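You operate a simulated robot arm through the tools that you are given. There is no shell and no other tool. Be economical: measure what you need, move in short steps, check, and stop when the job is done.

The job below is to be done with a simulated two-armed robot. You get a single attempt, and the scene is never put back.

TASK
Set the blue magazine for the green board and stand it in slot 2.
Fine: a board from the board stand; wall at its printed size and clamped; latch bar down again; the other boards, the dial and the grey magazine stay as they are.

Only the result counts: the job must be done as asked and must still hold three seconds after the hand-in. Knocking over, shifting, dropping, spilling or breaking anything else fails it.

THE ROBOT
Two 7-joint arms with two-finger parallel grippers on one trunk, hanging from a carriage that runs on a gantry, over the field with the corners [-2.295, 0.068], [-2.295, -1.212], [0.005, -1.213], [0.005, 0.067] (x, y) and turns from -322 to 365 degrees about z. Base frame: it is fixed where the carriage stands at the start and does not move with it; the origin is on the floor, on the carriage's upright axis, x ahead of it, y to its left, z up; the surface under the hand at the start is at about z = 0.76. Lengths are in m, angles in degrees, forces in N, time in s.
The left shoulder is at the start at [0.04, 0.173, 1.569], the right one opposite. With the tool pointing down near the work surface each hand reaches from about 0.1 to 0.48 m from the robot's upright axis, wherever it stands, measured 20 degrees to its own side. Places, roughly: blue magazine [0.4, 0.1, 0.8]; blue magazine clamp lever [0.5, 0, 0.8]; blue magazine dial [0.4, 0, 0.8]; blue magazine latch bar [0.4, 0.1, 0.9]; grey magazine dial [1.1, 0, 0.8]; grey magazine latch bar [1.2, 0.1, 0.9]; grey magazine wall [1.2, 0.2, 0.8]; grey magazine width knob [1.2, 0, 0.8]. Payload 3.43 kg a hand.
The TCP of each hand is the grasp point between the finger pads, 0.03 m short of the fingertips. In the tool frame z runs along the fingers and y along their closing line. Largest opening 0.094 m; finger width 0.028, thickness 0.01; the body of the gripper, 0.05 by 0.096 m, starts 0.055 m behind the TCP.
Orientation is that of the tool frame in the base frame, as a unit quaternion [x, y, z, w]. With the fingers straight down and closing along the base's y, the tool's x points along the base's -x, its y along +y and its z along -z.

THE INTERFACE
- The arms move only by the tool apply_moves. It takes "left_motion", "right_motion" or both (then of equal length, played together; a hand with none holds still); each is a list that holds one entry, the list of rows, each a list of 7 numbers: the shift along the tool's x, y, z in m, then the turn, a rotation vector about the tool's x, y, z in degrees, then the finger opening in m, from 0 to 0.094. In form: [[[tx, ty, tz, wx, wy, wz, fingers], ...]]. A call has 1 to 20 rows; each row is the pose to reach, as a shift and turn from the pose commanded when the call began, along the tool's axes at that moment. A row lasts 0.2 s, in which the tool goes at most 0.05 m and 8.6 degrees; a call with a longer step from one row to the next is refused whole, and so is a gripper value outside its range. A pose out of reach is approached as far as the arm can. The call stops where the force on the tool passes 70 N (or 10 N more than at its start, if that is more) or the arm is blocked; 0.2 s more then pass. The fingers move at their own pace (about 0.072 m/s each) and stop on an object; they squeeze with about 28 N. The grip force told is the motor's: it shows also when the fingers shut on nothing. Time passes only in rows, and 0.2 s behind the last, so rows that repeat a pose let the fingers close. The reply holds the time, the measured pose of the TCP, the force on the tool along the base axes, the opening and the grip force, in the units named above and with some noise, with the torque about the TCP (base axes, N m) and any sound that the robot's microphone picked up.
- Cameras (640 x 400 px; columns grow to the right, rows downward): "scene" is now at [0.2113, 0.0175, 1.8514]; the picture's right is [0.43, -0.90, 0.00], its down [-0.84, -0.40, -0.36] and it looks along [0.33, 0.16, -0.93] (base axes); focal length 283 px, centre (320, 200). "left" rides on the left gripper at [0.076, -0.014, -0.103] in its tool frame; the picture's right is [0.18, 0.98, 0.00], its down [-0.75, 0.14, -0.64] and it looks along [-0.63, 0.12, 0.77] (tool axes); focal length 243 px, centre (320, 200). "right" rides on the right gripper at [0.076, 0.014, -0.103] in its tool frame; the picture's right is [-0.18, 0.98, 0.00], its down [-0.75, -0.14, -0.64] and it looks along [-0.63, -0.12, 0.77] (tool axes); focal length 243 px, centre (320, 200). There is no depth. A picture from a camera that has moved, and an enlarged one, comes with that camera's place and axes in the base frame and with its lens. The place of the scene camera against the robot may be out by one fixed shift of up to 0.025 m in any direction.
- snapshot(camera): a new picture of that camera. It takes no simulated time.
- move_column(by): slides the trunk up (or, below 0, down) by that many m; the arms and the scene camera ride with it, the base frame stays. It gives what a move gives, with no picture.
- steer(legs): drives the robot by 1 to 6 legs, each [ahead, left, turn to the left] in m, m and degrees, along the robot's own axes; the way and the turn of a leg run together, so that a leg with both is an arc; at most 1.5 m and 180 degrees a leg. The arms and the cameras ride along, it lands a little off, and it stops where it bumps. It keeps to its track: a leg is cut to what the track allows. It gives what a move gives.
- head_to(pan, tilt): turns the head with the scene camera to pan (to the left, within 86 degrees either way) and tilt (down, from -29 to 69), counted from straight ahead of the robot. It gives what a move gives.
- inspect(camera, box): a new picture of the part [left, top, right, bottom] of that camera's present view, enlarged. It takes no simulated time.
- hand_in(): hands the job in; it is judged then, once.

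Work in short steps. Places have to be worked out from the pictures, the camera data and where the tool is seen: move nearer, look again, correct. Check each grasp and each placing, and mend what went wrong. You have 120 turns and 92 pictures in all, those below and enlarged ones among them. Open the grippers and draw the arms clear of the work before you hand the job in, unless the task says otherwise; then end with one line.

The tools are called after ">>>" by a JSON object that holds its "fn" and its "kwargs". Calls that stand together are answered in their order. apply_moves: Moves the arms, as the interface text tells. Its arguments: {"type":"object","properties":{"left_motion":{"type":"array"},"right_motion":{"type":"array"}},"required":[]} The other tools are called the same way: move_column (by) slides the trunk up or down; steer (legs) drives the base; head_to (pan, tilt) turns the head that bears the scene camera; snapshot (camera) takes a picture; inspect (camera, box) takes an enlarged picture of a part of a camera's view; hand_in () hands the job in.

At the start:

```text
time_s: 0.0
left_ee_pos: [0.5638, 0.3296, 1.1834]
left_orientation: [0.028, 0.998, 0.037, 0.046]
left_force: [47.2, 237.9, -222.0]
left_ft_torque: [-22.17, -15.08, -20.74]
left_width: 0.0941
left_grasp_force: 0.0
right_ee_pos: [0.534, -0.0809, 1.2094]
right_orientation: [0.022, 1.0, 0.004, 0.016]
right_force: [28.1, 201.3, -219.7]
right_ft_torque: [-26.3, -16.41, -18.44]
right_width: 0.0938
right_grasp_force: 0.1
trunk travel left (down, up): [-0.722, 0.059]
robot x, y, heading: [-0.0013, 0.0, -0.2]
head pan, tilt: [25.7, 68.8]
```

scene: 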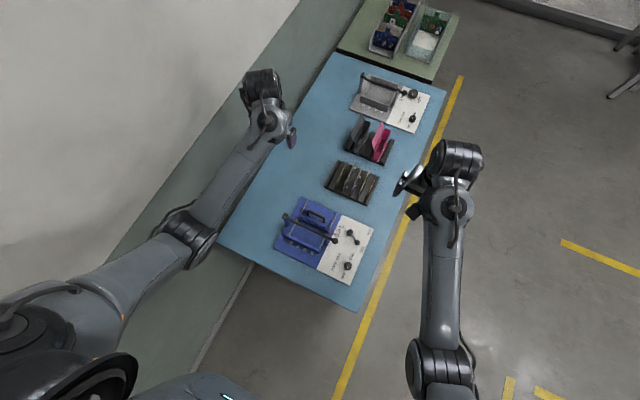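
right: 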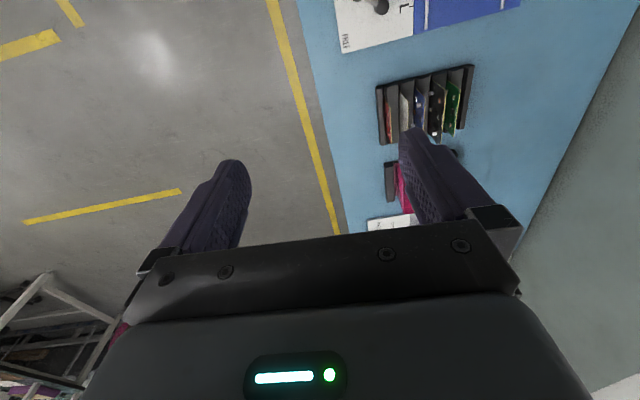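
left: 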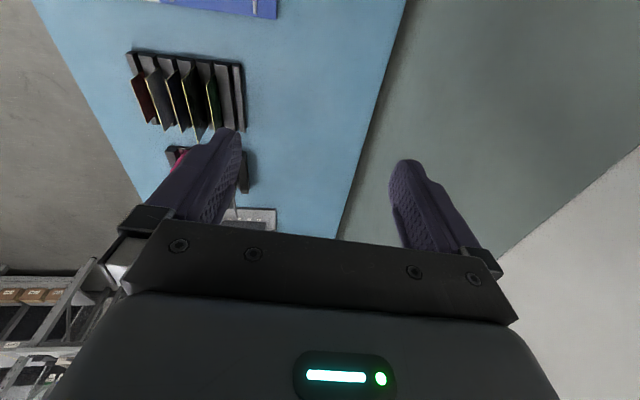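

The table holds the blue magazine nearest, then a board stand, a second stand (slots?), and the grey magazine. I take enlarged views first.

>>> {"fn": "inspect", "kwargs": {"camera": "scene", "box": [260, 180, 390, 290]}}

>>> {"fn": "inspect", "kwargs": {"camera": "scene", "box": [310, 60, 450, 210]}}

>>> {"fn": "inspect", "kwargs": {"camera": "scene", "box": [340, 0, 480, 80]}}

```text
3.64 times, centred on (325, 235) of scene
camera zoom: at [0.2113, 0.0175, 1.8514], right [0.43, -0.9, 0.0], down [-0.84, -0.4, -0.36], along [0.33, 0.16, -0.93], focal length 1028 px, centre (302, 73)
```

zoom: 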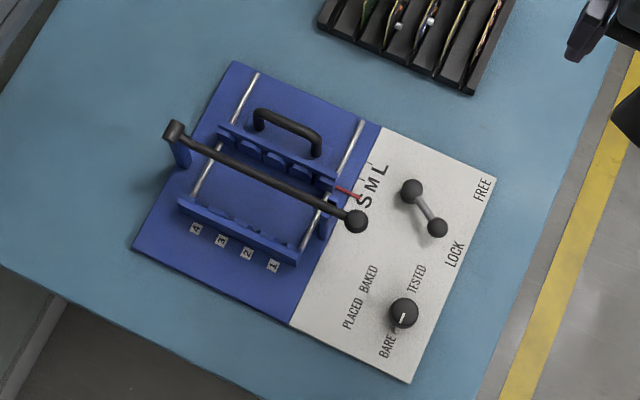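

```text
2.67 times, centred on (380, 135) of scene
camera zoom: at [0.2113, 0.0175, 1.8514], right [0.43, -0.9, 0.0], down [-0.84, -0.4, -0.36], along [0.33, 0.16, -0.93], focal length 754 px, centre (160, 373)
```

zoom: 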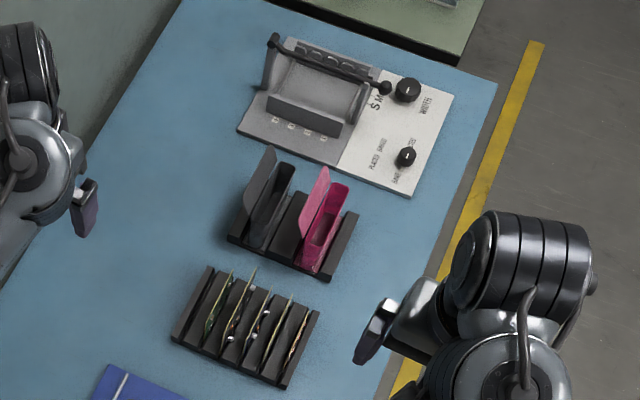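

```text
4.57 times, centred on (410, 40) of scene
camera zoom: at [0.2113, 0.0175, 1.8514], right [0.43, -0.9, 0.0], down [-0.84, -0.4, -0.36], along [0.33, 0.16, -0.93], focal length 1292 px, centre (-91, 931)
```

zoom: 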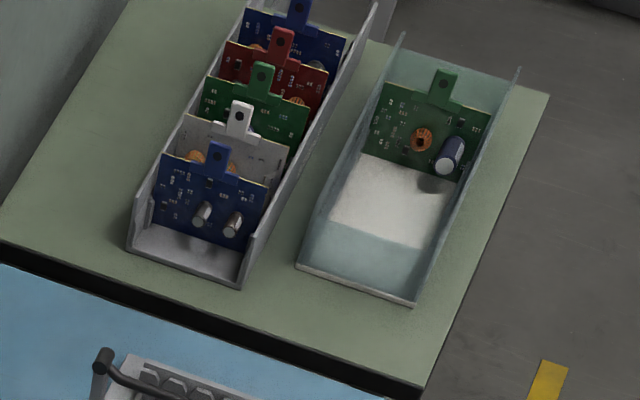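

Enlarge the hand views of the board stand to find the green board and any printing.

>>> {"fn": "inspect", "kwargs": {"camera": "left", "box": [110, 40, 260, 150]}}

>>> {"fn": "inspect", "kwargs": {"camera": "right", "box": [360, 50, 500, 160]}}

```text
3.64 times, centred on (185, 95) of left
camera zoom: at [0.478, 0.3134, 1.2758], right [-0.13, 0.99, 0.06], down [0.7, 0.05, 0.72], along [0.71, 0.14, -0.7], focal length 882 px, centre (811, 582)
```

zoom: 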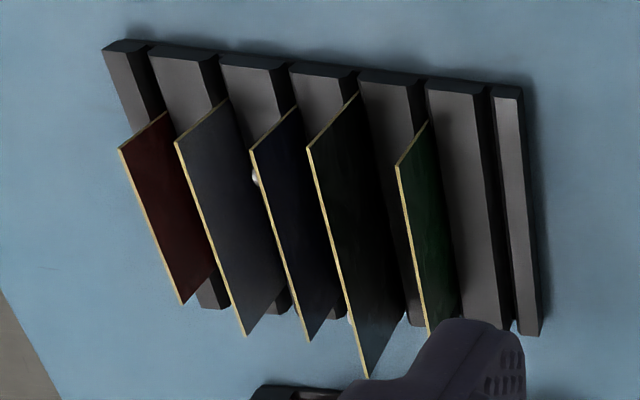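

```text
3.64 times, centred on (430, 105) of right
camera zoom: at [0.4556, -0.0623, 1.3099], right [0.23, 0.97, 0.01], down [0.73, -0.18, 0.66], along [0.65, -0.14, -0.75], focal length 882 px, centre (-80, 546)
```

zoom: 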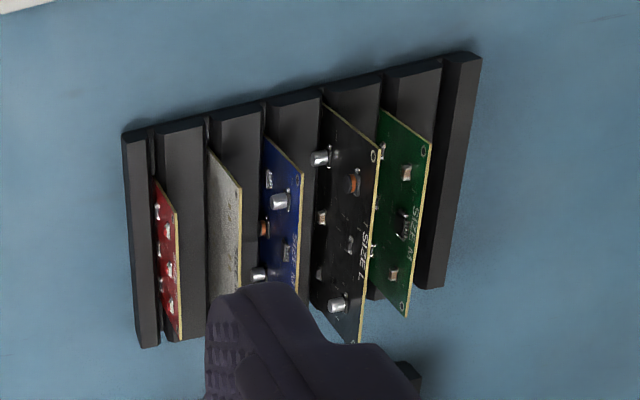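

The green board is at the +y end of the stand and seems marked SIZE M. I draw the right hand back, levelled, so its camera looks at the blue magazine.

>>> {"fn": "apply_moves", "kwargs": {"right_motion": [[[0.0435, 0.013, 0.011, 0.06, 0.23, -0.31, 0.094], [0.087, 0.026, 0.0225, 0.12, 0.46, -0.63, 0.094], [0.1305, 0.039, 0.034, 0.17, 0.69, -0.94, 0.094], [0.174, 0.052, 0.045, 0.23, 0.91, -1.26, 0.094], [0.2175, 0.065, 0.056, 0.29, 1.14, -1.57, 0.094], [0.261, 0.078, 0.0675, 0.34, 1.37, -1.89, 0.094], [0.3045, 0.091, 0.079, 0.4, 1.6, -2.2, 0.094], [0.348, 0.104, 0.09, 0.46, 1.83, -2.52, 0.094]]]}}

>>> {"fn": "snapshot", "kwargs": {"camera": "right"}}

```text
time_s: 1.8
left_ee_pos: [0.5649, 0.3321, 1.1839]
left_orientation: [0.033, 0.997, 0.041, 0.052]
left_force: [32.9, 84.4, -104.8]
left_ft_torque: [-6.93, -5.99, -6.92]
left_width: 0.0938
left_grasp_force: 0.0
right_ee_pos: [0.1942, 0.0401, 1.1114]
right_orientation: [0.001, 1.0, -0.001, -0.001]
right_force: [-0.2, -0.3, -0.5]
right_ft_torque: [0.04, 0.02, -0.02]
right_width: 0.0942
right_grasp_force: 0.2
trunk travel left (down, up): [-0.722, 0.059]
robot x, y, heading: [0.0037, -0.0014, 0.1]
head pan, tilt: [25.7, 68.8]
```

```text
83 pictures are left
camera right: at [0.1182, 0.0568, 1.2132], right [0.18, 0.98, 0.0], down [0.76, -0.14, 0.64], along [0.63, -0.12, -0.77], focal length 243 px, centre (320, 200)
```

right: 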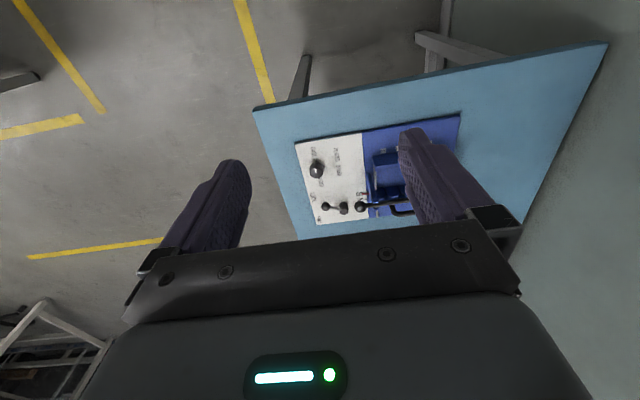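

I shift the hand left (+y) so the magazine shows between the fingers.

>>> {"fn": "apply_moves", "kwargs": {"right_motion": [[[0.02, 0.04, 0.01, 0, 0, 0, 0.094], [0.03, 0.08, 0.02, 0, 0, 0, 0.094], [0.03, 0.11, 0.03, 0, 0, 0, 0.094]]]}}

>>> {"fn": "inspect", "kwargs": {"camera": "right", "box": [220, 80, 420, 230]}}

```text
time_s: 2.6
left_ee_pos: [0.566, 0.3314, 1.1843]
left_orientation: [0.032, 0.997, 0.042, 0.052]
left_force: [32.5, 85.6, -104.0]
left_ft_torque: [-7.01, -5.89, -6.95]
left_width: 0.094
left_grasp_force: 0.0
right_ee_pos: [0.162, 0.1495, 1.081]
right_orientation: [0.0, 1.0, 0.0, -0.001]
right_force: [0.5, -0.6, -0.8]
right_ft_torque: [-0.01, -0.04, -0.01]
right_width: 0.094
right_grasp_force: 0.0
trunk travel left (down, up): [-0.722, 0.059]
robot x, y, heading: [-0.0006, -0.0039, 0.1]
head pan, tilt: [25.7, 68.8]
```

```text
2.67 times, centred on (320, 155) of right
camera zoom: at [0.0871, 0.1657, 1.1826], right [0.18, 0.98, 0.0], down [0.75, -0.14, 0.64], along [0.63, -0.12, -0.77], focal length 647 px, centre (320, 320)
```

zoom: 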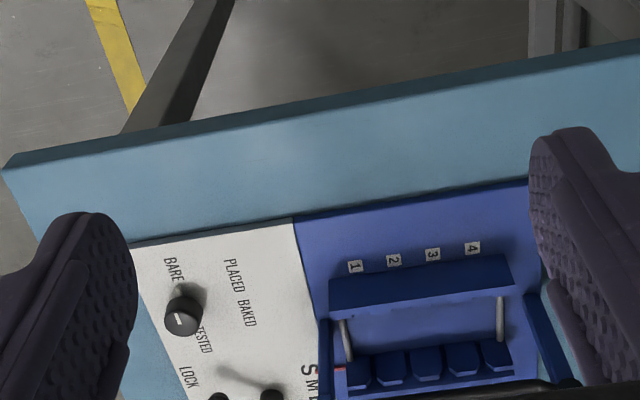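

I drive back 0.12 m so the whole magazine falls in the upper part of the hand's view.

>>> {"fn": "steer", "kwargs": {"legs": [[-0.13, 0, 0]]}}

>>> {"fn": "inspect", "kwargs": {"camera": "right", "box": [220, 80, 420, 230]}}

```text
time_s: 3.9
left_ee_pos: [0.4342, 0.3344, 1.184]
left_orientation: [0.03, 0.997, 0.042, 0.052]
left_force: [32.6, 83.5, -104.9]
left_ft_torque: [-6.95, -5.91, -6.98]
left_width: 0.094
left_grasp_force: 0.1
right_ee_pos: [0.0336, 0.1485, 1.0809]
right_orientation: [-0.001, 1.0, 0.0, -0.001]
right_force: [-0.3, 0.0, 0.8]
right_ft_torque: [0.01, -0.05, 0.03]
right_width: 0.0937
right_grasp_force: 0.1
trunk travel left (down, up): [-0.722, 0.059]
robot x, y, heading: [-0.13, 0.0016, 0.1]
head pan, tilt: [25.7, 68.8]
```

```text
2.67 times, centred on (320, 155) of right
camera zoom: at [-0.0429, 0.1652, 1.1826], right [0.18, 0.98, 0.0], down [0.76, -0.14, 0.64], along [0.63, -0.12, -0.77], focal length 647 px, centre (320, 320)
```

zoom: 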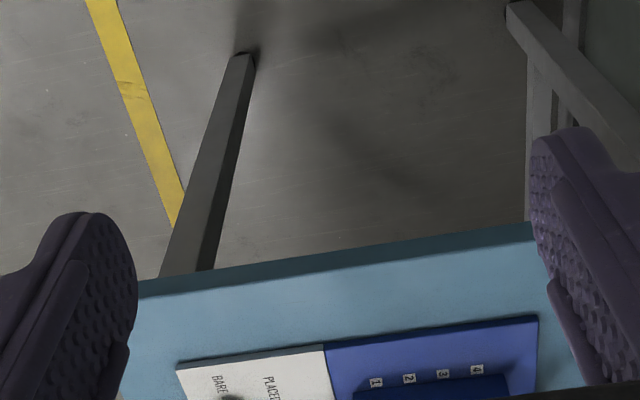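

Image-down is +x, so I need to go forward instead: return the base and move the hand ahead.

>>> {"fn": "steer", "kwargs": {"legs": [[0.13, 0, 0]]}}

>>> {"fn": "apply_moves", "kwargs": {"right_motion": [[[-0.045, 0, 0, 0, 0, 0, 0.094], [-0.09, 0, 0, 0, 0, 0, 0.094], [-0.135, 0, 0, 0, 0, 0, 0.094], [-0.17, 0, 0, 0, 0, 0, 0.094]]]}}

>>> {"fn": "inspect", "kwargs": {"camera": "right", "box": [180, 60, 420, 230]}}

```text
time_s: 5.2
left_ee_pos: [0.5649, 0.3349, 1.1826]
left_orientation: [0.032, 0.997, 0.043, 0.053]
left_force: [16.2, 47.2, -53.9]
left_ft_torque: [-3.93, -3.23, -3.95]
left_width: 0.094
left_grasp_force: 0.0
right_ee_pos: [0.1633, 0.1493, 1.0806]
right_orientation: [-0.001, 1.0, 0.0, 0.0]
right_force: [0.2, -0.6, -0.3]
right_ft_torque: [0.02, 0.01, 0.03]
right_width: 0.0941
right_grasp_force: 0.1
trunk travel left (down, up): [-0.722, 0.059]
robot x, y, heading: [0.0012, -0.0005, 0.2]
head pan, tilt: [25.7, 68.8]
```

```text
time_s: 6.4
left_ee_pos: [0.567, 0.3334, 1.1833]
left_orientation: [0.034, 0.997, 0.044, 0.055]
left_force: [6.3, 11.7, -15.8]
left_ft_torque: [-0.88, -0.74, -0.87]
left_width: 0.0939
left_grasp_force: 0.1
right_ee_pos: [0.3273, 0.115, 1.051]
right_orientation: [0.002, 0.999, -0.033, -0.01]
right_force: [0.3, 0.7, -0.7]
right_ft_torque: [-0.03, -0.02, 0.02]
right_width: 0.0941
right_grasp_force: 0.1
trunk travel left (down, up): [-0.722, 0.059]
robot x, y, heading: [-0.0005, 0.002, 0.1]
head pan, tilt: [25.7, 68.8]
stopped in row 4 (right hand): the arm was blocked; the commanded pose is now the measured one
```

```text
2.35 times, centred on (300, 145) of right
camera zoom: at [0.2541, 0.1379, 1.1533], right [0.19, 0.98, -0.07], down [0.77, -0.1, 0.63], along [0.61, -0.17, -0.77], focal length 571 px, centre (367, 329)
```

zoom: 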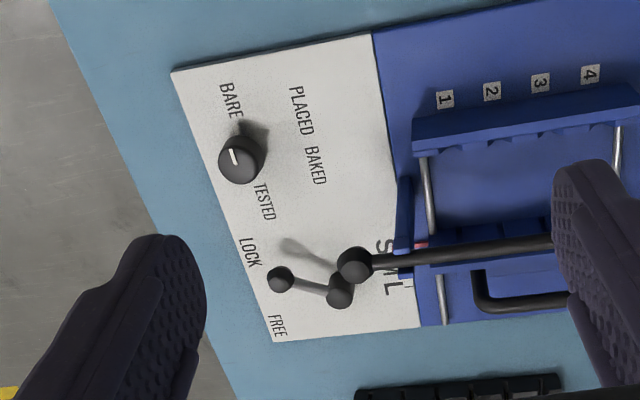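

The right arm was blocked, probably by the left arm; check the scene view.

>>> {"fn": "snapshot", "kwargs": {"camera": "scene"}}

```text
79 pictures are left
camera scene: at [0.2119, 0.018, 1.8513], right [0.44, -0.9, 0.0], down [-0.84, -0.41, -0.36], along [0.33, 0.16, -0.93], focal length 283 px, centre (320, 200)
```

scene: 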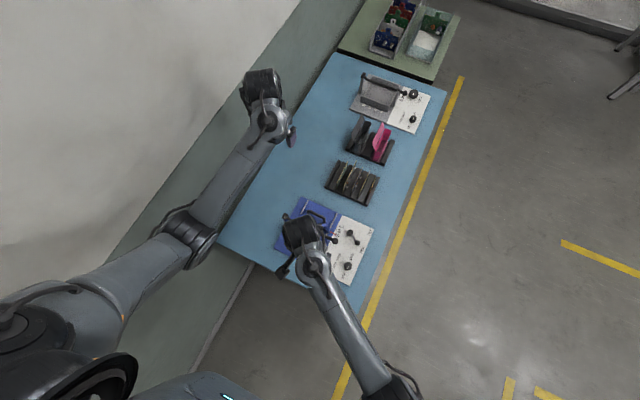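

Arms are not touching; the right arm was at its own limit that far left. I bring the right hand to y≈0.045, straight and lower, to view the lever closely.

>>> {"fn": "apply_moves", "kwargs": {"right_motion": [[[-0.025, -0.0215, 0.02, -1.3, -0.4, 0, 0.094], [-0.05, -0.043, 0.045, -2.6, -0.8, -0.1, 0.094], [-0.075, -0.0645, 0.083, -3.8, -1.15, -0.2, 0.094]]]}}

>>> {"fn": "snapshot", "kwargs": {"camera": "right"}}

```text
refused: row 3 steps farther than a row can; nothing moved
```

```text
78 pictures are left
camera right: at [0.2541, 0.1379, 1.1533], right [0.19, 0.98, -0.07], down [0.77, -0.1, 0.63], along [0.61, -0.17, -0.77], focal length 243 px, centre (320, 200)
```

right: 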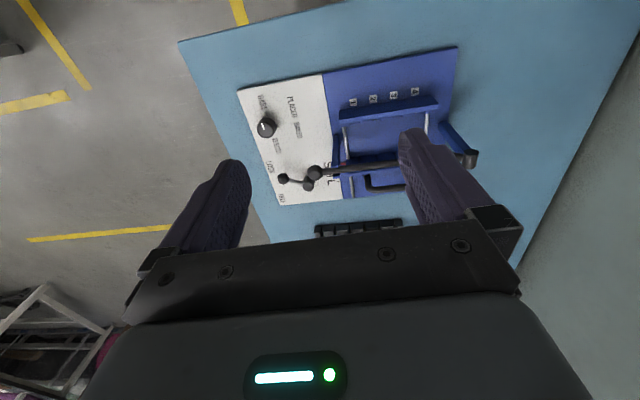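

My last step was too long; resend it in even rows.

>>> {"fn": "apply_moves", "kwargs": {"right_motion": [[[-0.018, -0.016, 0.021, -1.0, -0.3, 0, 0.094], [-0.037, -0.032, 0.042, -1.9, -0.6, -0.1, 0.094], [-0.056, -0.048, 0.063, -2.9, -0.9, -0.1, 0.094], [-0.075, -0.0645, 0.083, -3.8, -1.15, -0.2, 0.094]]]}}

>>> {"fn": "inspect", "kwargs": {"camera": "right", "box": [180, 40, 440, 230]}}

```text
time_s: 7.4
left_ee_pos: [0.5667, 0.3342, 1.1843]
left_orientation: [0.033, 0.997, 0.044, 0.054]
left_force: [7.6, 21.4, -23.3]
left_ft_torque: [-1.89, -1.45, -1.86]
left_width: 0.094
left_grasp_force: 0.0
right_ee_pos: [0.3992, 0.0461, 0.9705]
right_orientation: [0.0, 1.0, 0.003, 0.0]
right_force: [0.8, 1.2, -0.5]
right_ft_torque: [-0.02, -0.02, 0.03]
right_width: 0.094
right_grasp_force: 0.0
trunk travel left (down, up): [-0.722, 0.059]
robot x, y, heading: [0.0037, -0.001, 0.1]
head pan, tilt: [25.7, 68.8]
```

```text
2.11 times, centred on (310, 135) of right
camera zoom: at [0.3234, 0.0627, 1.0729], right [0.18, 0.98, 0.01], down [0.75, -0.15, 0.64], along [0.63, -0.11, -0.77], focal length 511 px, centre (341, 337)
```

zoom: 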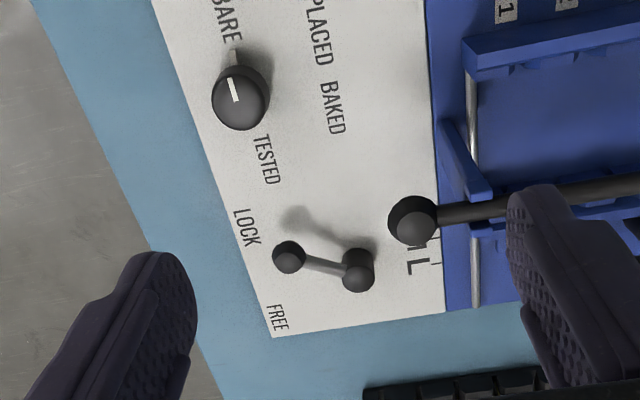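

Triangulating two views: latch ball ≈ (0.432, 0.077, 0.868), lever pivot ≈ (0.503, 0.043), lever tip ≈ (0.476, 0.004, 0.80), at LOCK; FREE is about 60° CCW. I raise the right hand, then lower the trunk for more reach.

>>> {"fn": "apply_moves", "kwargs": {"right_motion": [[[0, -0.01, -0.045, 0, 0, 0, 0.094], [0, -0.02, -0.09, 0, 0, 0, 0.094], [0, -0.03, -0.135, 0, 0, 0, 0.094], [0, -0.04, -0.18, 0, 0, 0, 0.094], [0, -0.05, -0.22, 0, 0, 0, 0.094]]]}}

>>> {"fn": "move_column", "kwargs": {"by": -0.25}}

>>> {"fn": "snapshot", "kwargs": {"camera": "scene"}}

```text
time_s: 8.6
left_ee_pos: [0.5653, 0.3337, 1.1838]
left_orientation: [0.033, 0.997, 0.043, 0.053]
left_force: [9.7, 24.6, -28.0]
left_ft_torque: [-1.96, -1.65, -1.97]
left_width: 0.0941
left_grasp_force: 0.0
right_ee_pos: [0.3983, -0.0019, 1.1789]
right_orientation: [0.001, 1.0, 0.001, -0.001]
right_force: [0.0, 0.4, 0.5]
right_ft_torque: [-0.01, -0.01, -0.01]
right_width: 0.0939
right_grasp_force: 0.1
right hand out of reach, approached as far as the arm can: row 5
trunk travel left (down, up): [-0.722, 0.059]
robot x, y, heading: [-0.0021, -0.0028, -0.3]
head pan, tilt: [25.7, 68.8]
```

```text
time_s: 11.2
left_ee_pos: [0.566, 0.3336, 0.9344]
left_orientation: [0.032, 0.997, 0.043, 0.054]
left_force: [9.7, 24.1, -30.1]
left_ft_torque: [-2.06, -1.75, -2.06]
left_width: 0.094
left_grasp_force: 0.1
right_ee_pos: [0.3998, -0.0018, 0.9283]
right_orientation: [0.001, 1.0, 0.002, 0.001]
right_force: [0.5, -0.3, 0.1]
right_ft_torque: [-0.02, -0.02, 0.02]
right_width: 0.0938
right_grasp_force: 0.0
trunk travel left (down, up): [-0.472, 0.309]
robot x, y, heading: [-0.0008, -0.003, 0.1]
head pan, tilt: [25.7, 68.8]
```

```text
76 pictures are left
camera scene: at [0.212, 0.0182, 1.6014], right [0.44, -0.9, 0.0], down [-0.84, -0.41, -0.36], along [0.33, 0.16, -0.93], focal length 283 px, centre (320, 200)
```

scene: 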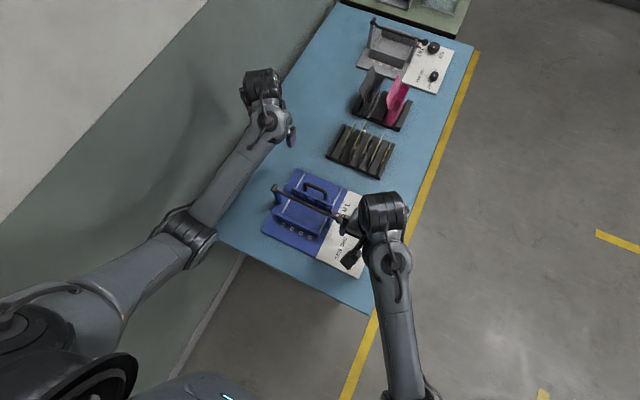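

I close the right fingers and bring them down just on the near (−x) side of the lever tip.

>>> {"fn": "apply_moves", "kwargs": {"right_motion": [[[-0.022, -0.001, 0.014, 0, 0, 0, 0.05], [-0.045, -0.002, 0.028, 0, 0, 0, 0.0], [-0.045, -0.002, 0.028, 0, 0, 0, 0.0], [-0.045, -0.002, 0.028, 0, 0, 0, 0.0], [-0.045, -0.002, 0.065, 0, 0, 0, 0.0], [-0.045, -0.002, 0.1, 0, 0, 0, 0.0]]]}}

>>> {"fn": "snapshot", "kwargs": {"camera": "right"}}

```text
time_s: 12.6
left_ee_pos: [0.5653, 0.3345, 0.9352]
left_orientation: [0.033, 0.997, 0.044, 0.053]
left_force: [9.2, 25.3, -29.7]
left_ft_torque: [-2.05, -1.74, -2.08]
left_width: 0.0942
left_grasp_force: 0.0
right_ee_pos: [0.4449, -0.0005, 0.8281]
right_orientation: [0.001, 1.0, 0.002, 0.001]
right_force: [0.6, -0.4, 0.2]
right_ft_torque: [-0.04, 0.0, 0.0]
right_width: 0.0
right_grasp_force: 27.8
trunk travel left (down, up): [-0.472, 0.309]
robot x, y, heading: [0.0018, 0.0011, -0.2]
head pan, tilt: [25.7, 68.8]
```

```text
75 pictures are left
camera right: at [0.3677, 0.0147, 0.9295], right [0.19, 0.98, 0.01], down [0.75, -0.15, 0.64], along [0.63, -0.11, -0.77], focal length 243 px, centre (320, 200)
```

right: 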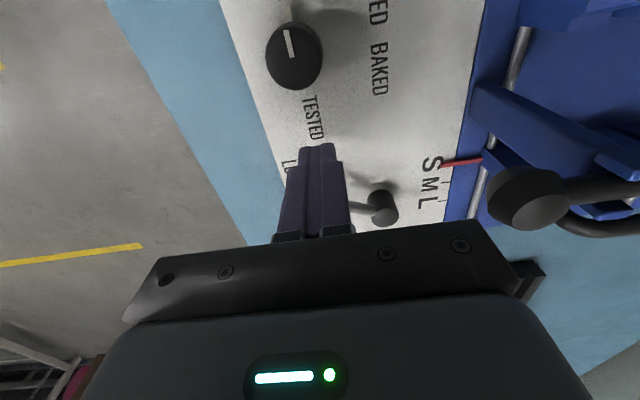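

The fingers are beside the lever tip; the red pointer is visible near S. Zoom on the scale and lever.

>>> {"fn": "inspect", "kwargs": {"camera": "right", "box": [350, 130, 510, 230]}}

>>> {"fn": "apply_moves", "kwargs": {"right_motion": [[[0, -0.002, 0.005, 0, 0, 0, 0.0], [-0.008, -0.002, 0.005, 0, 0, 0, 0.0], [-0.016, -0.002, 0.005, 0, 0, 0, 0.0], [-0.022, -0.003, 0.005, 0, 0, 0, 0.0]]]}}

>>> {"fn": "snapshot", "kwargs": {"camera": "right"}}

```text
4.00 times, centred on (430, 180) of right
camera zoom: at [0.3677, 0.0147, 0.9295], right [0.19, 0.98, 0.01], down [0.75, -0.15, 0.64], along [0.63, -0.11, -0.77], focal length 970 px, centre (-120, 280)
```

zoom: 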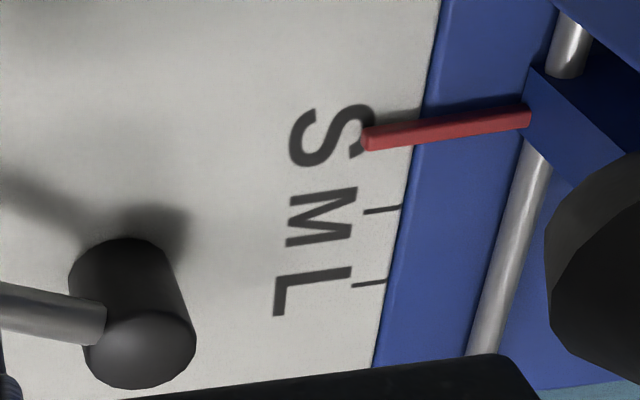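

```text
time_s: 13.6
left_ee_pos: [0.5668, 0.3341, 0.9342]
left_orientation: [0.033, 0.997, 0.043, 0.054]
left_force: [9.4, 24.8, -30.3]
left_ft_torque: [-1.99, -1.7, -2.07]
left_width: 0.094
left_grasp_force: 0.0
right_ee_pos: [0.4673, -0.0051, 0.8223]
right_orientation: [0.0, 1.0, 0.002, 0.002]
right_force: [0.4, 0.0, 0.9]
right_ft_torque: [0.02, 0.01, 0.01]
right_width: 0.0003
right_grasp_force: 27.6
trunk travel left (down, up): [-0.472, 0.309]
robot x, y, heading: [0.0025, -0.0015, 0.2]
head pan, tilt: [25.7, 68.8]
```

```text
73 pictures are left
camera right: at [0.3912, 0.0099, 0.9249], right [0.19, 0.98, 0.01], down [0.75, -0.15, 0.64], along [0.63, -0.11, -0.77], focal length 243 px, centre (320, 200)
```

right: 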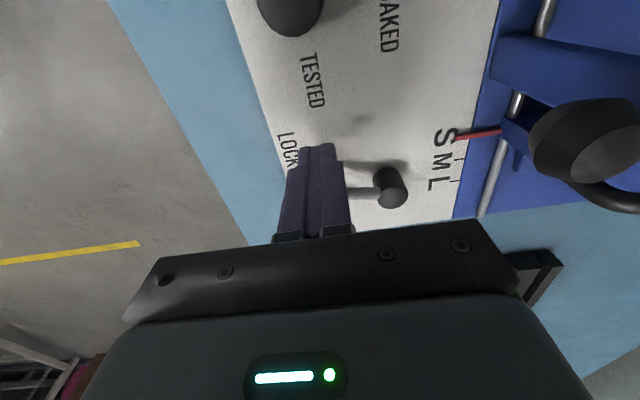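

The lever is turning with hardly any force; continue toward FREE.

>>> {"fn": "apply_moves", "kwargs": {"right_motion": [[[-0.008, 0, 0, 0, 0, 0, 0.0], [-0.016, 0, 0, 0, 0, 0, 0.0], [-0.024, 0.001, 0, 0, 0, 0, 0.0], [-0.031, 0.002, 0, 0, 0, 0, 0.0], [-0.037, 0.002, 0, 0, 0, 0, 0.0]]]}}

>>> {"fn": "snapshot", "kwargs": {"camera": "right"}}

```text
time_s: 14.8
left_ee_pos: [0.5659, 0.3344, 0.9341]
left_orientation: [0.034, 0.997, 0.043, 0.055]
left_force: [9.6, 25.2, -31.3]
left_ft_torque: [-1.99, -1.7, -2.03]
left_width: 0.0942
left_grasp_force: 0.0
right_ee_pos: [0.5049, -0.0028, 0.8242]
right_orientation: [0.0, 1.0, 0.002, 0.002]
right_force: [0.2, 0.3, 0.7]
right_ft_torque: [0.0, 0.03, 0.0]
right_width: 0.0001
right_grasp_force: 27.9
trunk travel left (down, up): [-0.472, 0.309]
robot x, y, heading: [-0.0005, 0.0011, 0.2]
head pan, tilt: [25.7, 68.8]
```

```text
72 pictures are left
camera right: at [0.4281, 0.0111, 0.9259], right [0.19, 0.98, 0.01], down [0.75, -0.15, 0.64], along [0.63, -0.11, -0.77], focal length 243 px, centre (320, 200)
```

right: 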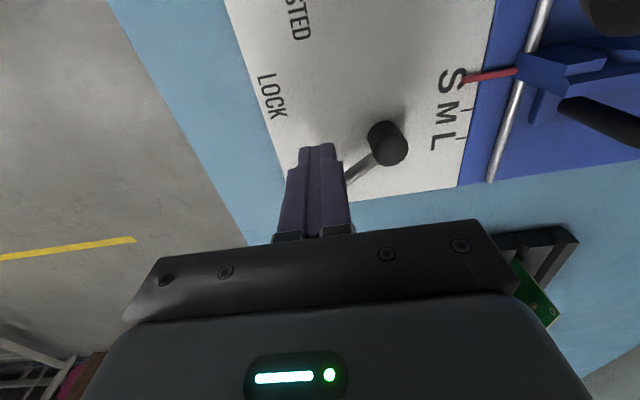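

Nearly at FREE; push a little further to find the stop.

>>> {"fn": "apply_moves", "kwargs": {"right_motion": [[[-0.004, 0.001, 0, 0, 0, 0, 0.0], [-0.008, 0.002, 0, 0, 0, 0, 0.0], [-0.011, 0.002, 0, 0, 0, 0, 0.0]]]}}

>>> {"fn": "snapshot", "kwargs": {"camera": "right"}}

```text
time_s: 15.6
left_ee_pos: [0.5634, 0.3336, 0.9329]
left_orientation: [0.034, 0.997, 0.044, 0.054]
left_force: [9.0, 25.1, -29.1]
left_ft_torque: [-2.0, -1.72, -1.98]
left_width: 0.094
left_grasp_force: 0.1
right_ee_pos: [0.5106, -0.0018, 0.8231]
right_orientation: [0.0, 1.0, 0.003, -0.002]
right_force: [-12.3, -0.1, 4.3]
right_ft_torque: [0.01, 0.23, 0.04]
right_width: 0.0001
right_grasp_force: 27.7
trunk travel left (down, up): [-0.472, 0.309]
robot x, y, heading: [0.0035, -0.002, 0.4]
head pan, tilt: [25.7, 68.8]
```

```text
71 pictures are left
camera right: at [0.4353, 0.013, 0.9244], right [0.18, 0.98, 0.0], down [0.76, -0.14, 0.64], along [0.63, -0.11, -0.77], focal length 243 px, centre (320, 200)
```

right: 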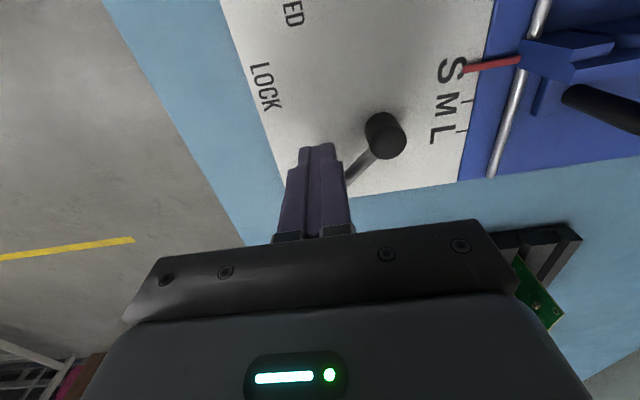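

Lever is at its FREE stop (12 N reaction). Retract the right hand to the right, and swing the left hand above the magazine, turned 90° to close along x.

>>> {"fn": "apply_moves", "kwargs": {"right_motion": [[[0.012, 0, 0, 0, 0, 0, 0], [0.02, 0, -0.02, 0, 0, 0, 0], [0.02, 0, -0.06, 0, 0, 0, 0], [0.02, -0.02, -0.1, 0, 0, 0, 0], [0.04, -0.055, -0.12, 0, 0, 0, 0], [0.06, -0.095, -0.13, 0, 0, 0, 0], [0.08, -0.135, -0.13, 0, 0, 0, 0], [0.09, -0.17, -0.13, 0, 0, 0, 0], [0.09, -0.17, -0.13, 0, 0, 0, 0], [0.09, -0.17, -0.13, 0, 0, 0, 0], [0.09, -0.17, -0.13, 0, 0, 0, 0], [0.09, -0.17, -0.13, 0, 0, 0, 0]]], "left_motion": [[[0.009, -0.011, -0.0103, 0.73, 0.08, 7.2, 0.094], [0.018, -0.021, -0.0207, 1.46, 0.15, 14.4, 0.094], [0.027, -0.032, -0.031, 2.19, 0.23, 21.6, 0.094], [0.036, -0.043, -0.041, 2.92, 0.3, 28.7, 0.094], [0.045, -0.053, -0.052, 3.65, 0.38, 35.9, 0.094], [0.0545, -0.064, -0.062, 4.38, 0.45, 43.1, 0.094], [0.064, -0.075, -0.072, 5.1, 0.53, 50.3, 0.094], [0.073, -0.085, -0.083, 5.83, 0.6, 57.5, 0.094], [0.082, -0.096, -0.093, 6.56, 0.68, 64.7, 0.094], [0.091, -0.107, -0.103, 7.3, 0.75, 71.8, 0.094], [0.1, -0.117, -0.114, 8.0, 0.83, 79, 0.094], [0.109, -0.128, -0.124, 8.75, 0.9, 86.2, 0.094]]]}}

>>> {"fn": "snapshot", "kwargs": {"camera": "left"}}

>>> {"fn": "snapshot", "kwargs": {"camera": "scene"}}

```text
time_s: 15.8
left_ee_pos: [0.5637, 0.3319, 0.9352]
left_orientation: [0.046, 0.996, 0.045, 0.055]
left_force: [4.4, 15.4, -9.6]
left_ft_torque: [-1.51, -0.46, -1.36]
left_width: 0.0941
left_grasp_force: 0.0
right_ee_pos: [0.5098, -0.0034, 0.8229]
right_orientation: [0.0, 1.0, 0.004, -0.001]
right_force: [-3.2, 0.8, 1.4]
right_ft_torque: [-0.02, 0.04, 0.0]
right_width: 0.0
right_grasp_force: 27.9
trunk travel left (down, up): [-0.472, 0.309]
robot x, y, heading: [-0.0016, 0.0011, 0.0]
head pan, tilt: [25.7, 68.8]
stopped in row 1 (left hand): the force on the tool passed its limit at 85 N (the readings are from after the stop); the commanded pose is now the measured one
```

```text
70 pictures are left
camera left: at [0.4767, 0.3171, 1.0263], right [-0.1, 0.99, 0.07], down [0.68, 0.01, 0.73], along [0.72, 0.12, -0.68], focal length 243 px, centre (320, 200)
```

left: 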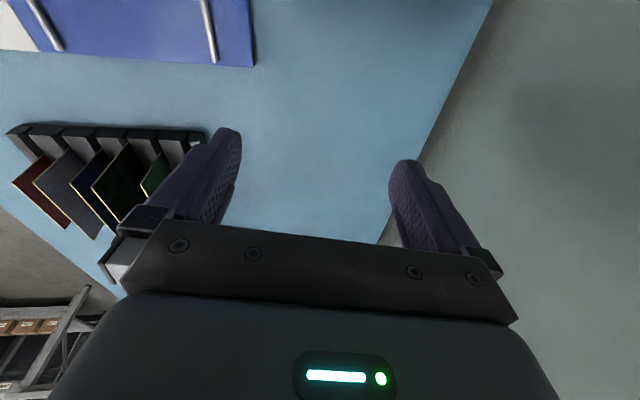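

```text
69 pictures are left
camera scene: at [0.2114, 0.0182, 1.6012], right [0.44, -0.9, 0.0], down [-0.84, -0.41, -0.36], along [0.33, 0.16, -0.93], focal length 283 px, centre (320, 200)
```

scene: 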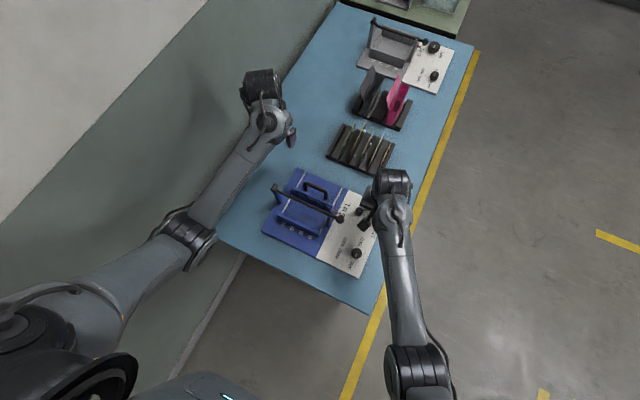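

The left arm's elbow is pressed against the side wall (hence its force readings). First retract the right hand alone.

>>> {"fn": "apply_moves", "kwargs": {"right_motion": [[[0.012, 0, 0, 0, 0, 0, 0], [0.02, 0, -0.02, 0, 0, 0, 0], [0.02, 0, -0.06, 0, 0, 0, 0], [0.02, -0.02, -0.1, 0, 0, 0, 0], [0.04, -0.04, -0.12, 0, 0, 0, 0], [0.07, -0.06, -0.13, 0, 0, 0, 0]]]}}

>>> {"fn": "steer", "kwargs": {"legs": [[0, -0.12, 0]]}}

```text
time_s: 17.2
left_ee_pos: [0.5623, 0.3305, 0.934]
left_orientation: [0.046, 0.996, 0.044, 0.055]
left_force: [9.1, 20.1, -24.2]
left_ft_torque: [-1.73, -1.34, -1.69]
left_width: 0.0941
left_grasp_force: 0.1
right_ee_pos: [0.4428, -0.0608, 0.9322]
right_orientation: [0.001, 1.0, 0.003, 0.001]
right_force: [-1.7, 0.7, 0.0]
right_ft_torque: [0.03, -0.03, 0.01]
right_width: 0.0001
right_grasp_force: 28.2
right hand out of reach, approached as far as the arm can: row 6
trunk travel left (down, up): [-0.472, 0.309]
robot x, y, heading: [0.0009, -0.004, -0.1]
head pan, tilt: [25.7, 68.8]
```

```text
time_s: 18.5
left_ee_pos: [0.5643, 0.2153, 0.9361]
left_orientation: [0.044, 0.997, 0.045, 0.056]
left_force: [8.1, 21.2, -26.4]
left_ft_torque: [-1.84, -1.48, -1.86]
left_width: 0.094
left_grasp_force: 0.0
right_ee_pos: [0.4463, -0.1773, 0.932]
right_orientation: [-0.001, 1.0, 0.003, 0.001]
right_force: [0.5, -0.7, -0.1]
right_ft_torque: [0.02, 0.0, 0.0]
right_width: 0.0
right_grasp_force: 28.1
trunk travel left (down, up): [-0.472, 0.309]
robot x, y, heading: [0.0007, -0.1195, 0.2]
head pan, tilt: [25.7, 68.8]
```

The force did not change with the drive, so it isn't the wall; perhaps a joint at its limit. Try a plain translation of the left hand back and up.

>>> {"fn": "apply_moves", "kwargs": {"left_motion": [[[0.03, 0, -0.01, 0, 0, 0, 0.094], [0.06, 0, -0.02, 0, 0, 0, 0.094], [0.09, 0, -0.03, 0, 0, 0, 0.094], [0.12, 0, -0.04, 0, 0, 0, 0.094]]]}}

```text
time_s: 18.8
left_ee_pos: [0.559, 0.2179, 0.9386]
left_orientation: [0.052, 0.996, 0.049, 0.061]
left_force: [10.9, 16.7, -23.8]
left_ft_torque: [-1.21, -0.99, -1.19]
left_width: 0.0938
left_grasp_force: 0.2
right_ee_pos: [0.4462, -0.1768, 0.932]
right_orientation: [-0.001, 1.0, 0.003, 0.001]
right_force: [0.1, -0.2, -0.6]
right_ft_torque: [0.01, 0.0, -0.03]
right_width: 0.0002
right_grasp_force: 28.1
trunk travel left (down, up): [-0.472, 0.309]
robot x, y, heading: [0.0023, -0.121, 0.2]
head pan, tilt: [25.7, 68.8]
stopped in row 1 (left hand): the force on the tool passed its limit at 135 N (the readings are from after the stop); the commanded pose is now the measured one
```

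Still blocked with high force. Look closely at the left wrist.

>>> {"fn": "inspect", "kwargs": {"camera": "scene", "box": [190, 60, 350, 180]}}

>>> {"fn": "snapshot", "kwargs": {"camera": "scene"}}

```text
3.33 times, centred on (270, 120) of scene
camera zoom: at [0.2117, -0.0983, 1.6013], right [0.44, -0.9, 0.0], down [-0.84, -0.41, -0.36], along [0.33, 0.16, -0.93], focal length 942 px, centre (487, 467)
```

zoom: 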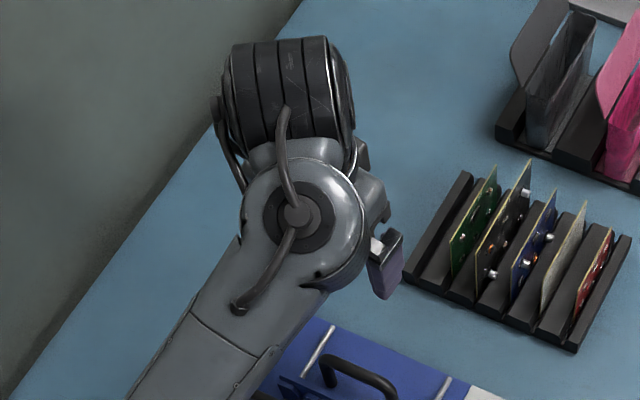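

```text
67 pictures are left
camera scene: at [0.2117, -0.0983, 1.6013], right [0.44, -0.9, 0.0], down [-0.84, -0.41, -0.36], along [0.33, 0.16, -0.93], focal length 283 px, centre (320, 200)
```

scene: 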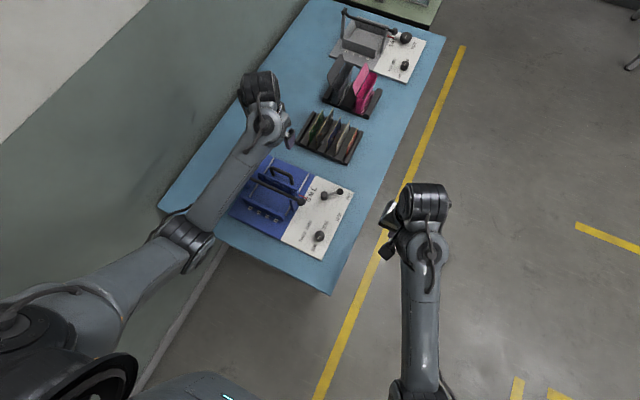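

The gripper seems folded against its own forearm. Moving down should open that fold; the table there is clear.

>>> {"fn": "apply_moves", "kwargs": {"left_motion": [[[0, 0, 0.01, 0, 0, 0, 0.094], [0, 0, 0.02, 0, 0, 0, 0.094], [0, 0, 0.035, 0, 0, 0, 0.094], [0, 0, 0.05, 0, 0, 0, 0.094]]]}}

```text
time_s: 19.8
left_ee_pos: [0.5636, 0.2209, 0.8879]
left_orientation: [0.052, 0.996, 0.048, 0.06]
left_force: [-0.1, -1.2, 0.4]
left_ft_torque: [0.01, -0.02, 0.0]
left_width: 0.0939
left_grasp_force: 0.1
right_ee_pos: [0.4466, -0.1774, 0.9329]
right_orientation: [0.0, 1.0, 0.003, 0.001]
right_force: [0.5, 0.1, -0.8]
right_ft_torque: [0.0, 0.01, -0.02]
right_width: 0.0
right_grasp_force: 27.1
trunk travel left (down, up): [-0.472, 0.309]
robot x, y, heading: [0.0012, -0.1147, 0.4]
head pan, tilt: [25.7, 68.8]
```

Freed (force 0). I raise the trunk back by 0.22 m so there is headroom to lift the latch bar.

>>> {"fn": "move_column", "kwargs": {"by": 0.22}}

>>> {"fn": "apply_moves", "kwargs": {"left_motion": [[[0.025, 0.0, 0.01, 0, 0, 0, 0.094], [0.05, 0.0, 0.02, 0, 0, 0, 0.094], [0.075, 0.0, 0.03, 0, 0, 0, 0.094], [0.1, 0.0, 0.04, 0, 0, 0, 0.094], [0.12, 0.0, 0.05, 0, 0, 0, 0.094]]]}}

```text
time_s: 22.1
left_ee_pos: [0.565, 0.2215, 1.1073]
left_orientation: [0.052, 0.996, 0.048, 0.06]
left_force: [0.5, 0.0, -0.2]
left_ft_torque: [-0.04, 0.04, 0.04]
left_width: 0.0936
left_grasp_force: 0.1
right_ee_pos: [0.4457, -0.1776, 1.1522]
right_orientation: [0.0, 1.0, 0.002, 0.0]
right_force: [0.0, 0.8, 0.4]
right_ft_torque: [0.01, 0.01, 0.0]
right_width: 0.0
right_grasp_force: 27.9
trunk travel left (down, up): [-0.692, 0.089]
robot x, y, heading: [0.0015, -0.116, 0.3]
head pan, tilt: [25.7, 68.8]
```

```text
time_s: 23.3
left_ee_pos: [0.4512, 0.2383, 1.0472]
left_orientation: [0.052, 0.996, 0.048, 0.06]
left_force: [0.2, -0.2, -0.5]
left_ft_torque: [-0.03, -0.04, 0.0]
left_width: 0.094
left_grasp_force: 0.1
right_ee_pos: [0.4469, -0.1777, 1.1511]
right_orientation: [0.0, 1.0, 0.003, 0.001]
right_force: [-0.9, 0.0, 0.3]
right_ft_torque: [-0.01, -0.03, -0.03]
right_width: 0.0
right_grasp_force: 28.3
trunk travel left (down, up): [-0.692, 0.089]
robot x, y, heading: [0.0006, -0.117, -0.1]
head pan, tilt: [25.7, 68.8]
```

Now yaw the left hand 90° (closing along x) and move it over the latch ball, at z≈1.03.

>>> {"fn": "apply_moves", "kwargs": {"left_motion": [[[0.0006, -0.011, 0.0005, 0.8, 0.09, 7.0, 0.094], [0.0012, -0.022, 0.001, 1.6, 0.18, 14.0, 0.094], [0.0018, -0.033, 0.0015, 2.4, 0.27, 21.0, 0.094], [0.0024, -0.044, 0.002, 3.2, 0.36, 28.0, 0.094], [0.003, -0.055, 0.0024, 4.0, 0.45, 35.0, 0.094], [0.0035, -0.066, 0.003, 4.8, 0.53, 42.0, 0.094], [0.004, -0.077, 0.0034, 5.6, 0.62, 48.9, 0.094], [0.0046, -0.088, 0.0039, 6.4, 0.71, 55.9, 0.094], [0.005, -0.0995, 0.0044, 7.2, 0.8, 62.9, 0.094], [0.006, -0.11, 0.0048, 8.0, 0.89, 69.9, 0.094], [0.0065, -0.12, 0.0053, 8.8, 0.98, 76.8, 0.094], [0.007, -0.1326, 0.0058, 9.6, 1.07, 83.8, 0.094]]]}}

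>>> {"fn": "snapshot", "kwargs": {"camera": "left"}}

```text
time_s: 25.9
left_ee_pos: [0.4316, 0.1094, 1.0249]
left_orientation: [0.707, 0.708, 0.0, 0.0]
left_force: [0.1, 0.0, -0.1]
left_ft_torque: [-0.01, 0.02, 0.0]
left_width: 0.094
left_grasp_force: 0.1
right_ee_pos: [0.4463, -0.1771, 1.1527]
right_orientation: [0.0, 1.0, 0.003, 0.001]
right_force: [-0.1, 0.2, 0.0]
right_ft_torque: [0.03, 0.02, -0.01]
right_width: 0.0001
right_grasp_force: 28.1
trunk travel left (down, up): [-0.692, 0.089]
robot x, y, heading: [-0.0005, -0.1146, 0.5]
head pan, tilt: [25.7, 68.8]
```

```text
66 pictures are left
camera left: at [0.4192, 0.1857, 1.1262], right [0.98, 0.18, 0.0], down [0.14, -0.75, 0.64], along [0.12, -0.63, -0.77], focal length 243 px, centre (320, 200)
```

left: 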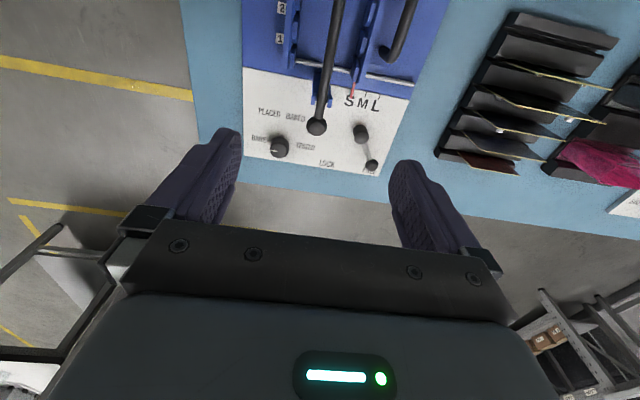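

The bar and ball lie between the fingers as hoped. Zoom on the bar end to see the catch around it.

>>> {"fn": "inspect", "kwargs": {"camera": "left", "box": [240, 0, 440, 150]}}

```text
2.67 times, centred on (340, 75) of left
camera zoom: at [0.4192, 0.1857, 1.1262], right [0.98, 0.18, 0.0], down [0.14, -0.75, 0.64], along [0.12, -0.63, -0.77], focal length 647 px, centre (267, 533)
```

zoom: 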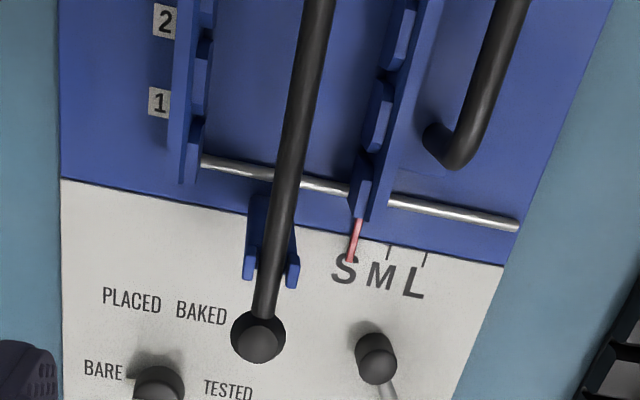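

The bar rests in a fork at y≈0.10 just inside the ball. I'll grip the ball itself at (0.434, 0.074, 0.868).

>>> {"fn": "apply_moves", "kwargs": {"left_motion": [[[-0.02, 0.0024, 0.03, 0, 0, 0, 0.07], [-0.035, 0.0024, 0.07, 0, 0, 0, 0.06], [-0.035, 0.0024, 0.11, 0, 0, 0, 0.06], [-0.035, 0.0024, 0.14, 0, 0, 0, 0.06], [-0.035, 0.0024, 0.154, 0, 0, 0, 0.06], [-0.035, 0.0024, 0.154, 0, 0, 0, 0.06]]]}}

>>> {"fn": "snapshot", "kwargs": {"camera": "left"}}

```text
time_s: 27.3
left_ee_pos: [0.4364, 0.0742, 0.8705]
left_orientation: [0.706, 0.708, 0.0, 0.0]
left_force: [-0.9, 0.0, 0.4]
left_ft_torque: [0.03, -0.02, 0.01]
left_width: 0.0601
left_grasp_force: 0.0
right_ee_pos: [0.4452, -0.1773, 1.1522]
right_orientation: [0.001, 1.0, 0.003, 0.001]
right_force: [0.4, 0.5, -0.3]
right_ft_torque: [0.02, 0.02, -0.03]
right_width: 0.0
right_grasp_force: 27.9
trunk travel left (down, up): [-0.692, 0.089]
robot x, y, heading: [0.002, -0.1166, 0.2]
head pan, tilt: [25.7, 68.8]
```

```text
64 pictures are left
camera left: at [0.4227, 0.1498, 0.9724], right [0.98, 0.19, 0.0], down [0.14, -0.75, 0.64], along [0.12, -0.63, -0.77], focal length 243 px, centre (320, 200)
```

left: 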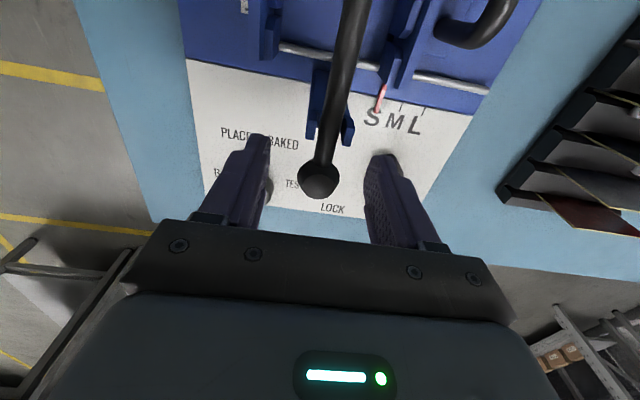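

Ball is centred between the fingers. Close and lift along the arc (pivot ≈ (0.442, 0.279), radius 0.2) to about 20°.

>>> {"fn": "apply_moves", "kwargs": {"left_motion": [[[0, 0, 0, 0, 0, 0, 0.0], [0, 0, 0, 0, 0, 0, 0.0], [0, 0, 0, 0, 0, 0, 0.0], [0.0008, 0, -0.0175, 0, 0, 0, 0.0], [0.003, 0, -0.0347, 0, 0, 0, 0.0], [0.0068, 0, -0.0518, 0, 0, 0, 0.0], [0.012, 0, -0.0684, 0, 0, 0, 0.0]]]}}

>>> {"fn": "snapshot", "kwargs": {"camera": "left"}}

```text
time_s: 28.9
left_ee_pos: [0.4344, 0.082, 0.94]
left_orientation: [0.707, 0.707, -0.002, 0.001]
left_force: [-3.9, -12.7, -3.3]
left_ft_torque: [-1.3, -0.08, 0.0]
left_width: 0.0227
left_grasp_force: 44.7
right_ee_pos: [0.4456, -0.1792, 1.1521]
right_orientation: [0.0, 1.0, 0.002, 0.001]
right_force: [0.4, 0.2, 0.1]
right_ft_torque: [0.01, 0.01, -0.02]
right_width: 0.0001
right_grasp_force: 27.7
trunk travel left (down, up): [-0.692, 0.089]
robot x, y, heading: [0.0005, -0.1206, 0.2]
head pan, tilt: [25.7, 68.8]
```

```text
63 pictures are left
camera left: at [0.4219, 0.1589, 1.0404], right [0.98, 0.18, 0.0], down [0.14, -0.75, 0.65], along [0.12, -0.63, -0.76], focal length 243 px, centre (320, 200)
```

left: 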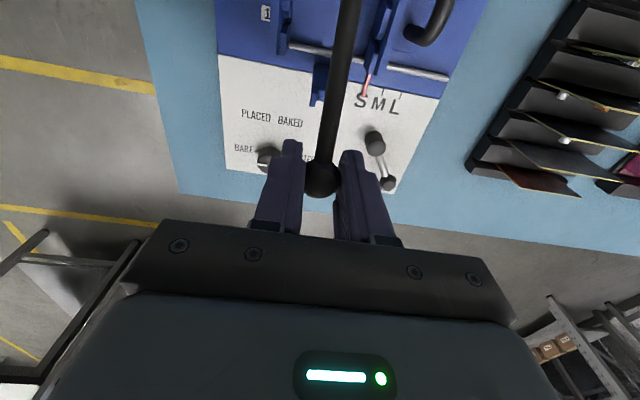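

Bar is rising freely, with a small sideways pull; I refine the arc slightly (pivot z ≈ 0.88) and continue to 55°.

>>> {"fn": "apply_moves", "kwargs": {"left_motion": [[[0.0088, 0, -0.0269, 0, 0, 0, 0.0], [0.0265, 0, -0.0575, 0, 0, 0, 0.0], [0.0493, 0, -0.0846, 0, 0, 0, 0.0], [0.0764, 0, -0.1074, 0, 0, 0, 0.0]]]}}

>>> {"fn": "snapshot", "kwargs": {"camera": "left"}}

```text
time_s: 29.9
left_ee_pos: [0.4346, 0.163, 1.047]
left_orientation: [0.707, 0.708, -0.001, -0.001]
left_force: [-1.4, -5.5, 0.1]
left_ft_torque: [-0.95, -0.08, -0.01]
left_width: 0.0231
left_grasp_force: 44.6
right_ee_pos: [0.4468, -0.1782, 1.1528]
right_orientation: [-0.001, 1.0, 0.003, 0.001]
right_force: [-0.3, 0.4, 0.0]
right_ft_torque: [0.03, -0.01, 0.03]
right_width: 0.0001
right_grasp_force: 28.1
trunk travel left (down, up): [-0.692, 0.089]
robot x, y, heading: [-0.0001, -0.1169, 0.4]
head pan, tilt: [25.7, 68.8]
```

```text
62 pictures are left
camera left: at [0.4217, 0.2399, 1.1485], right [0.98, 0.19, 0.0], down [0.14, -0.75, 0.64], along [0.12, -0.63, -0.77], focal length 243 px, centre (320, 200)
```

left: 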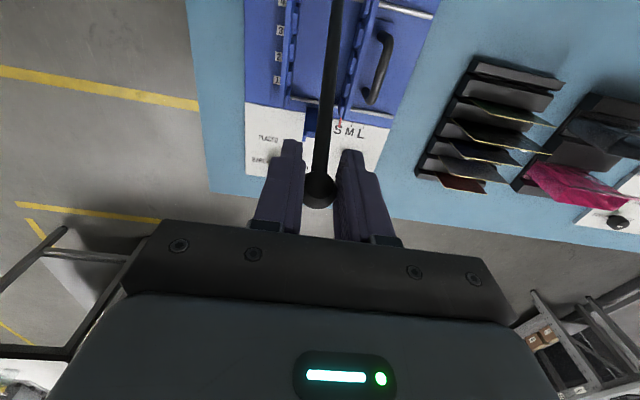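

Good; continue the arc to 95°, watching for a stop.

>>> {"fn": "apply_moves", "kwargs": {"left_motion": [[[0.0306, 0, -0.0177, 0, 0, 0, 0.0], [0.0639, 0, -0.0297, 0, 0, 0, 0.0], [0.0987, 0, -0.0359, 0, 0, 0, 0.0], [0.1341, 0, -0.0359, 0, 0, 0, 0.0]]]}}

>>> {"fn": "snapshot", "kwargs": {"camera": "left"}}

```text
time_s: 30.9
left_ee_pos: [0.4355, 0.2964, 1.0851]
left_orientation: [0.707, 0.708, 0.0, 0.001]
left_force: [7.0, -3.1, 1.3]
left_ft_torque: [-0.64, 0.06, 0.06]
left_width: 0.023
left_grasp_force: 45.3
right_ee_pos: [0.4473, -0.1773, 1.1532]
right_orientation: [0.0, 1.0, 0.002, 0.001]
right_force: [0.3, -0.6, 0.3]
right_ft_torque: [0.05, -0.03, 0.0]
right_width: 0.0003
right_grasp_force: 28.2
trunk travel left (down, up): [-0.692, 0.089]
robot x, y, heading: [-0.0019, -0.1127, 0.3]
head pan, tilt: [25.7, 68.8]
```

```text
61 pictures are left
camera left: at [0.4215, 0.3737, 1.1865], right [0.98, 0.19, 0.0], down [0.14, -0.75, 0.64], along [0.12, -0.63, -0.77], focal length 243 px, centre (320, 200)
```

left: 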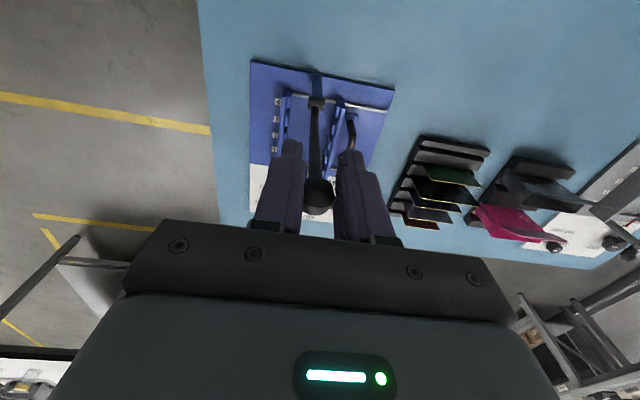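

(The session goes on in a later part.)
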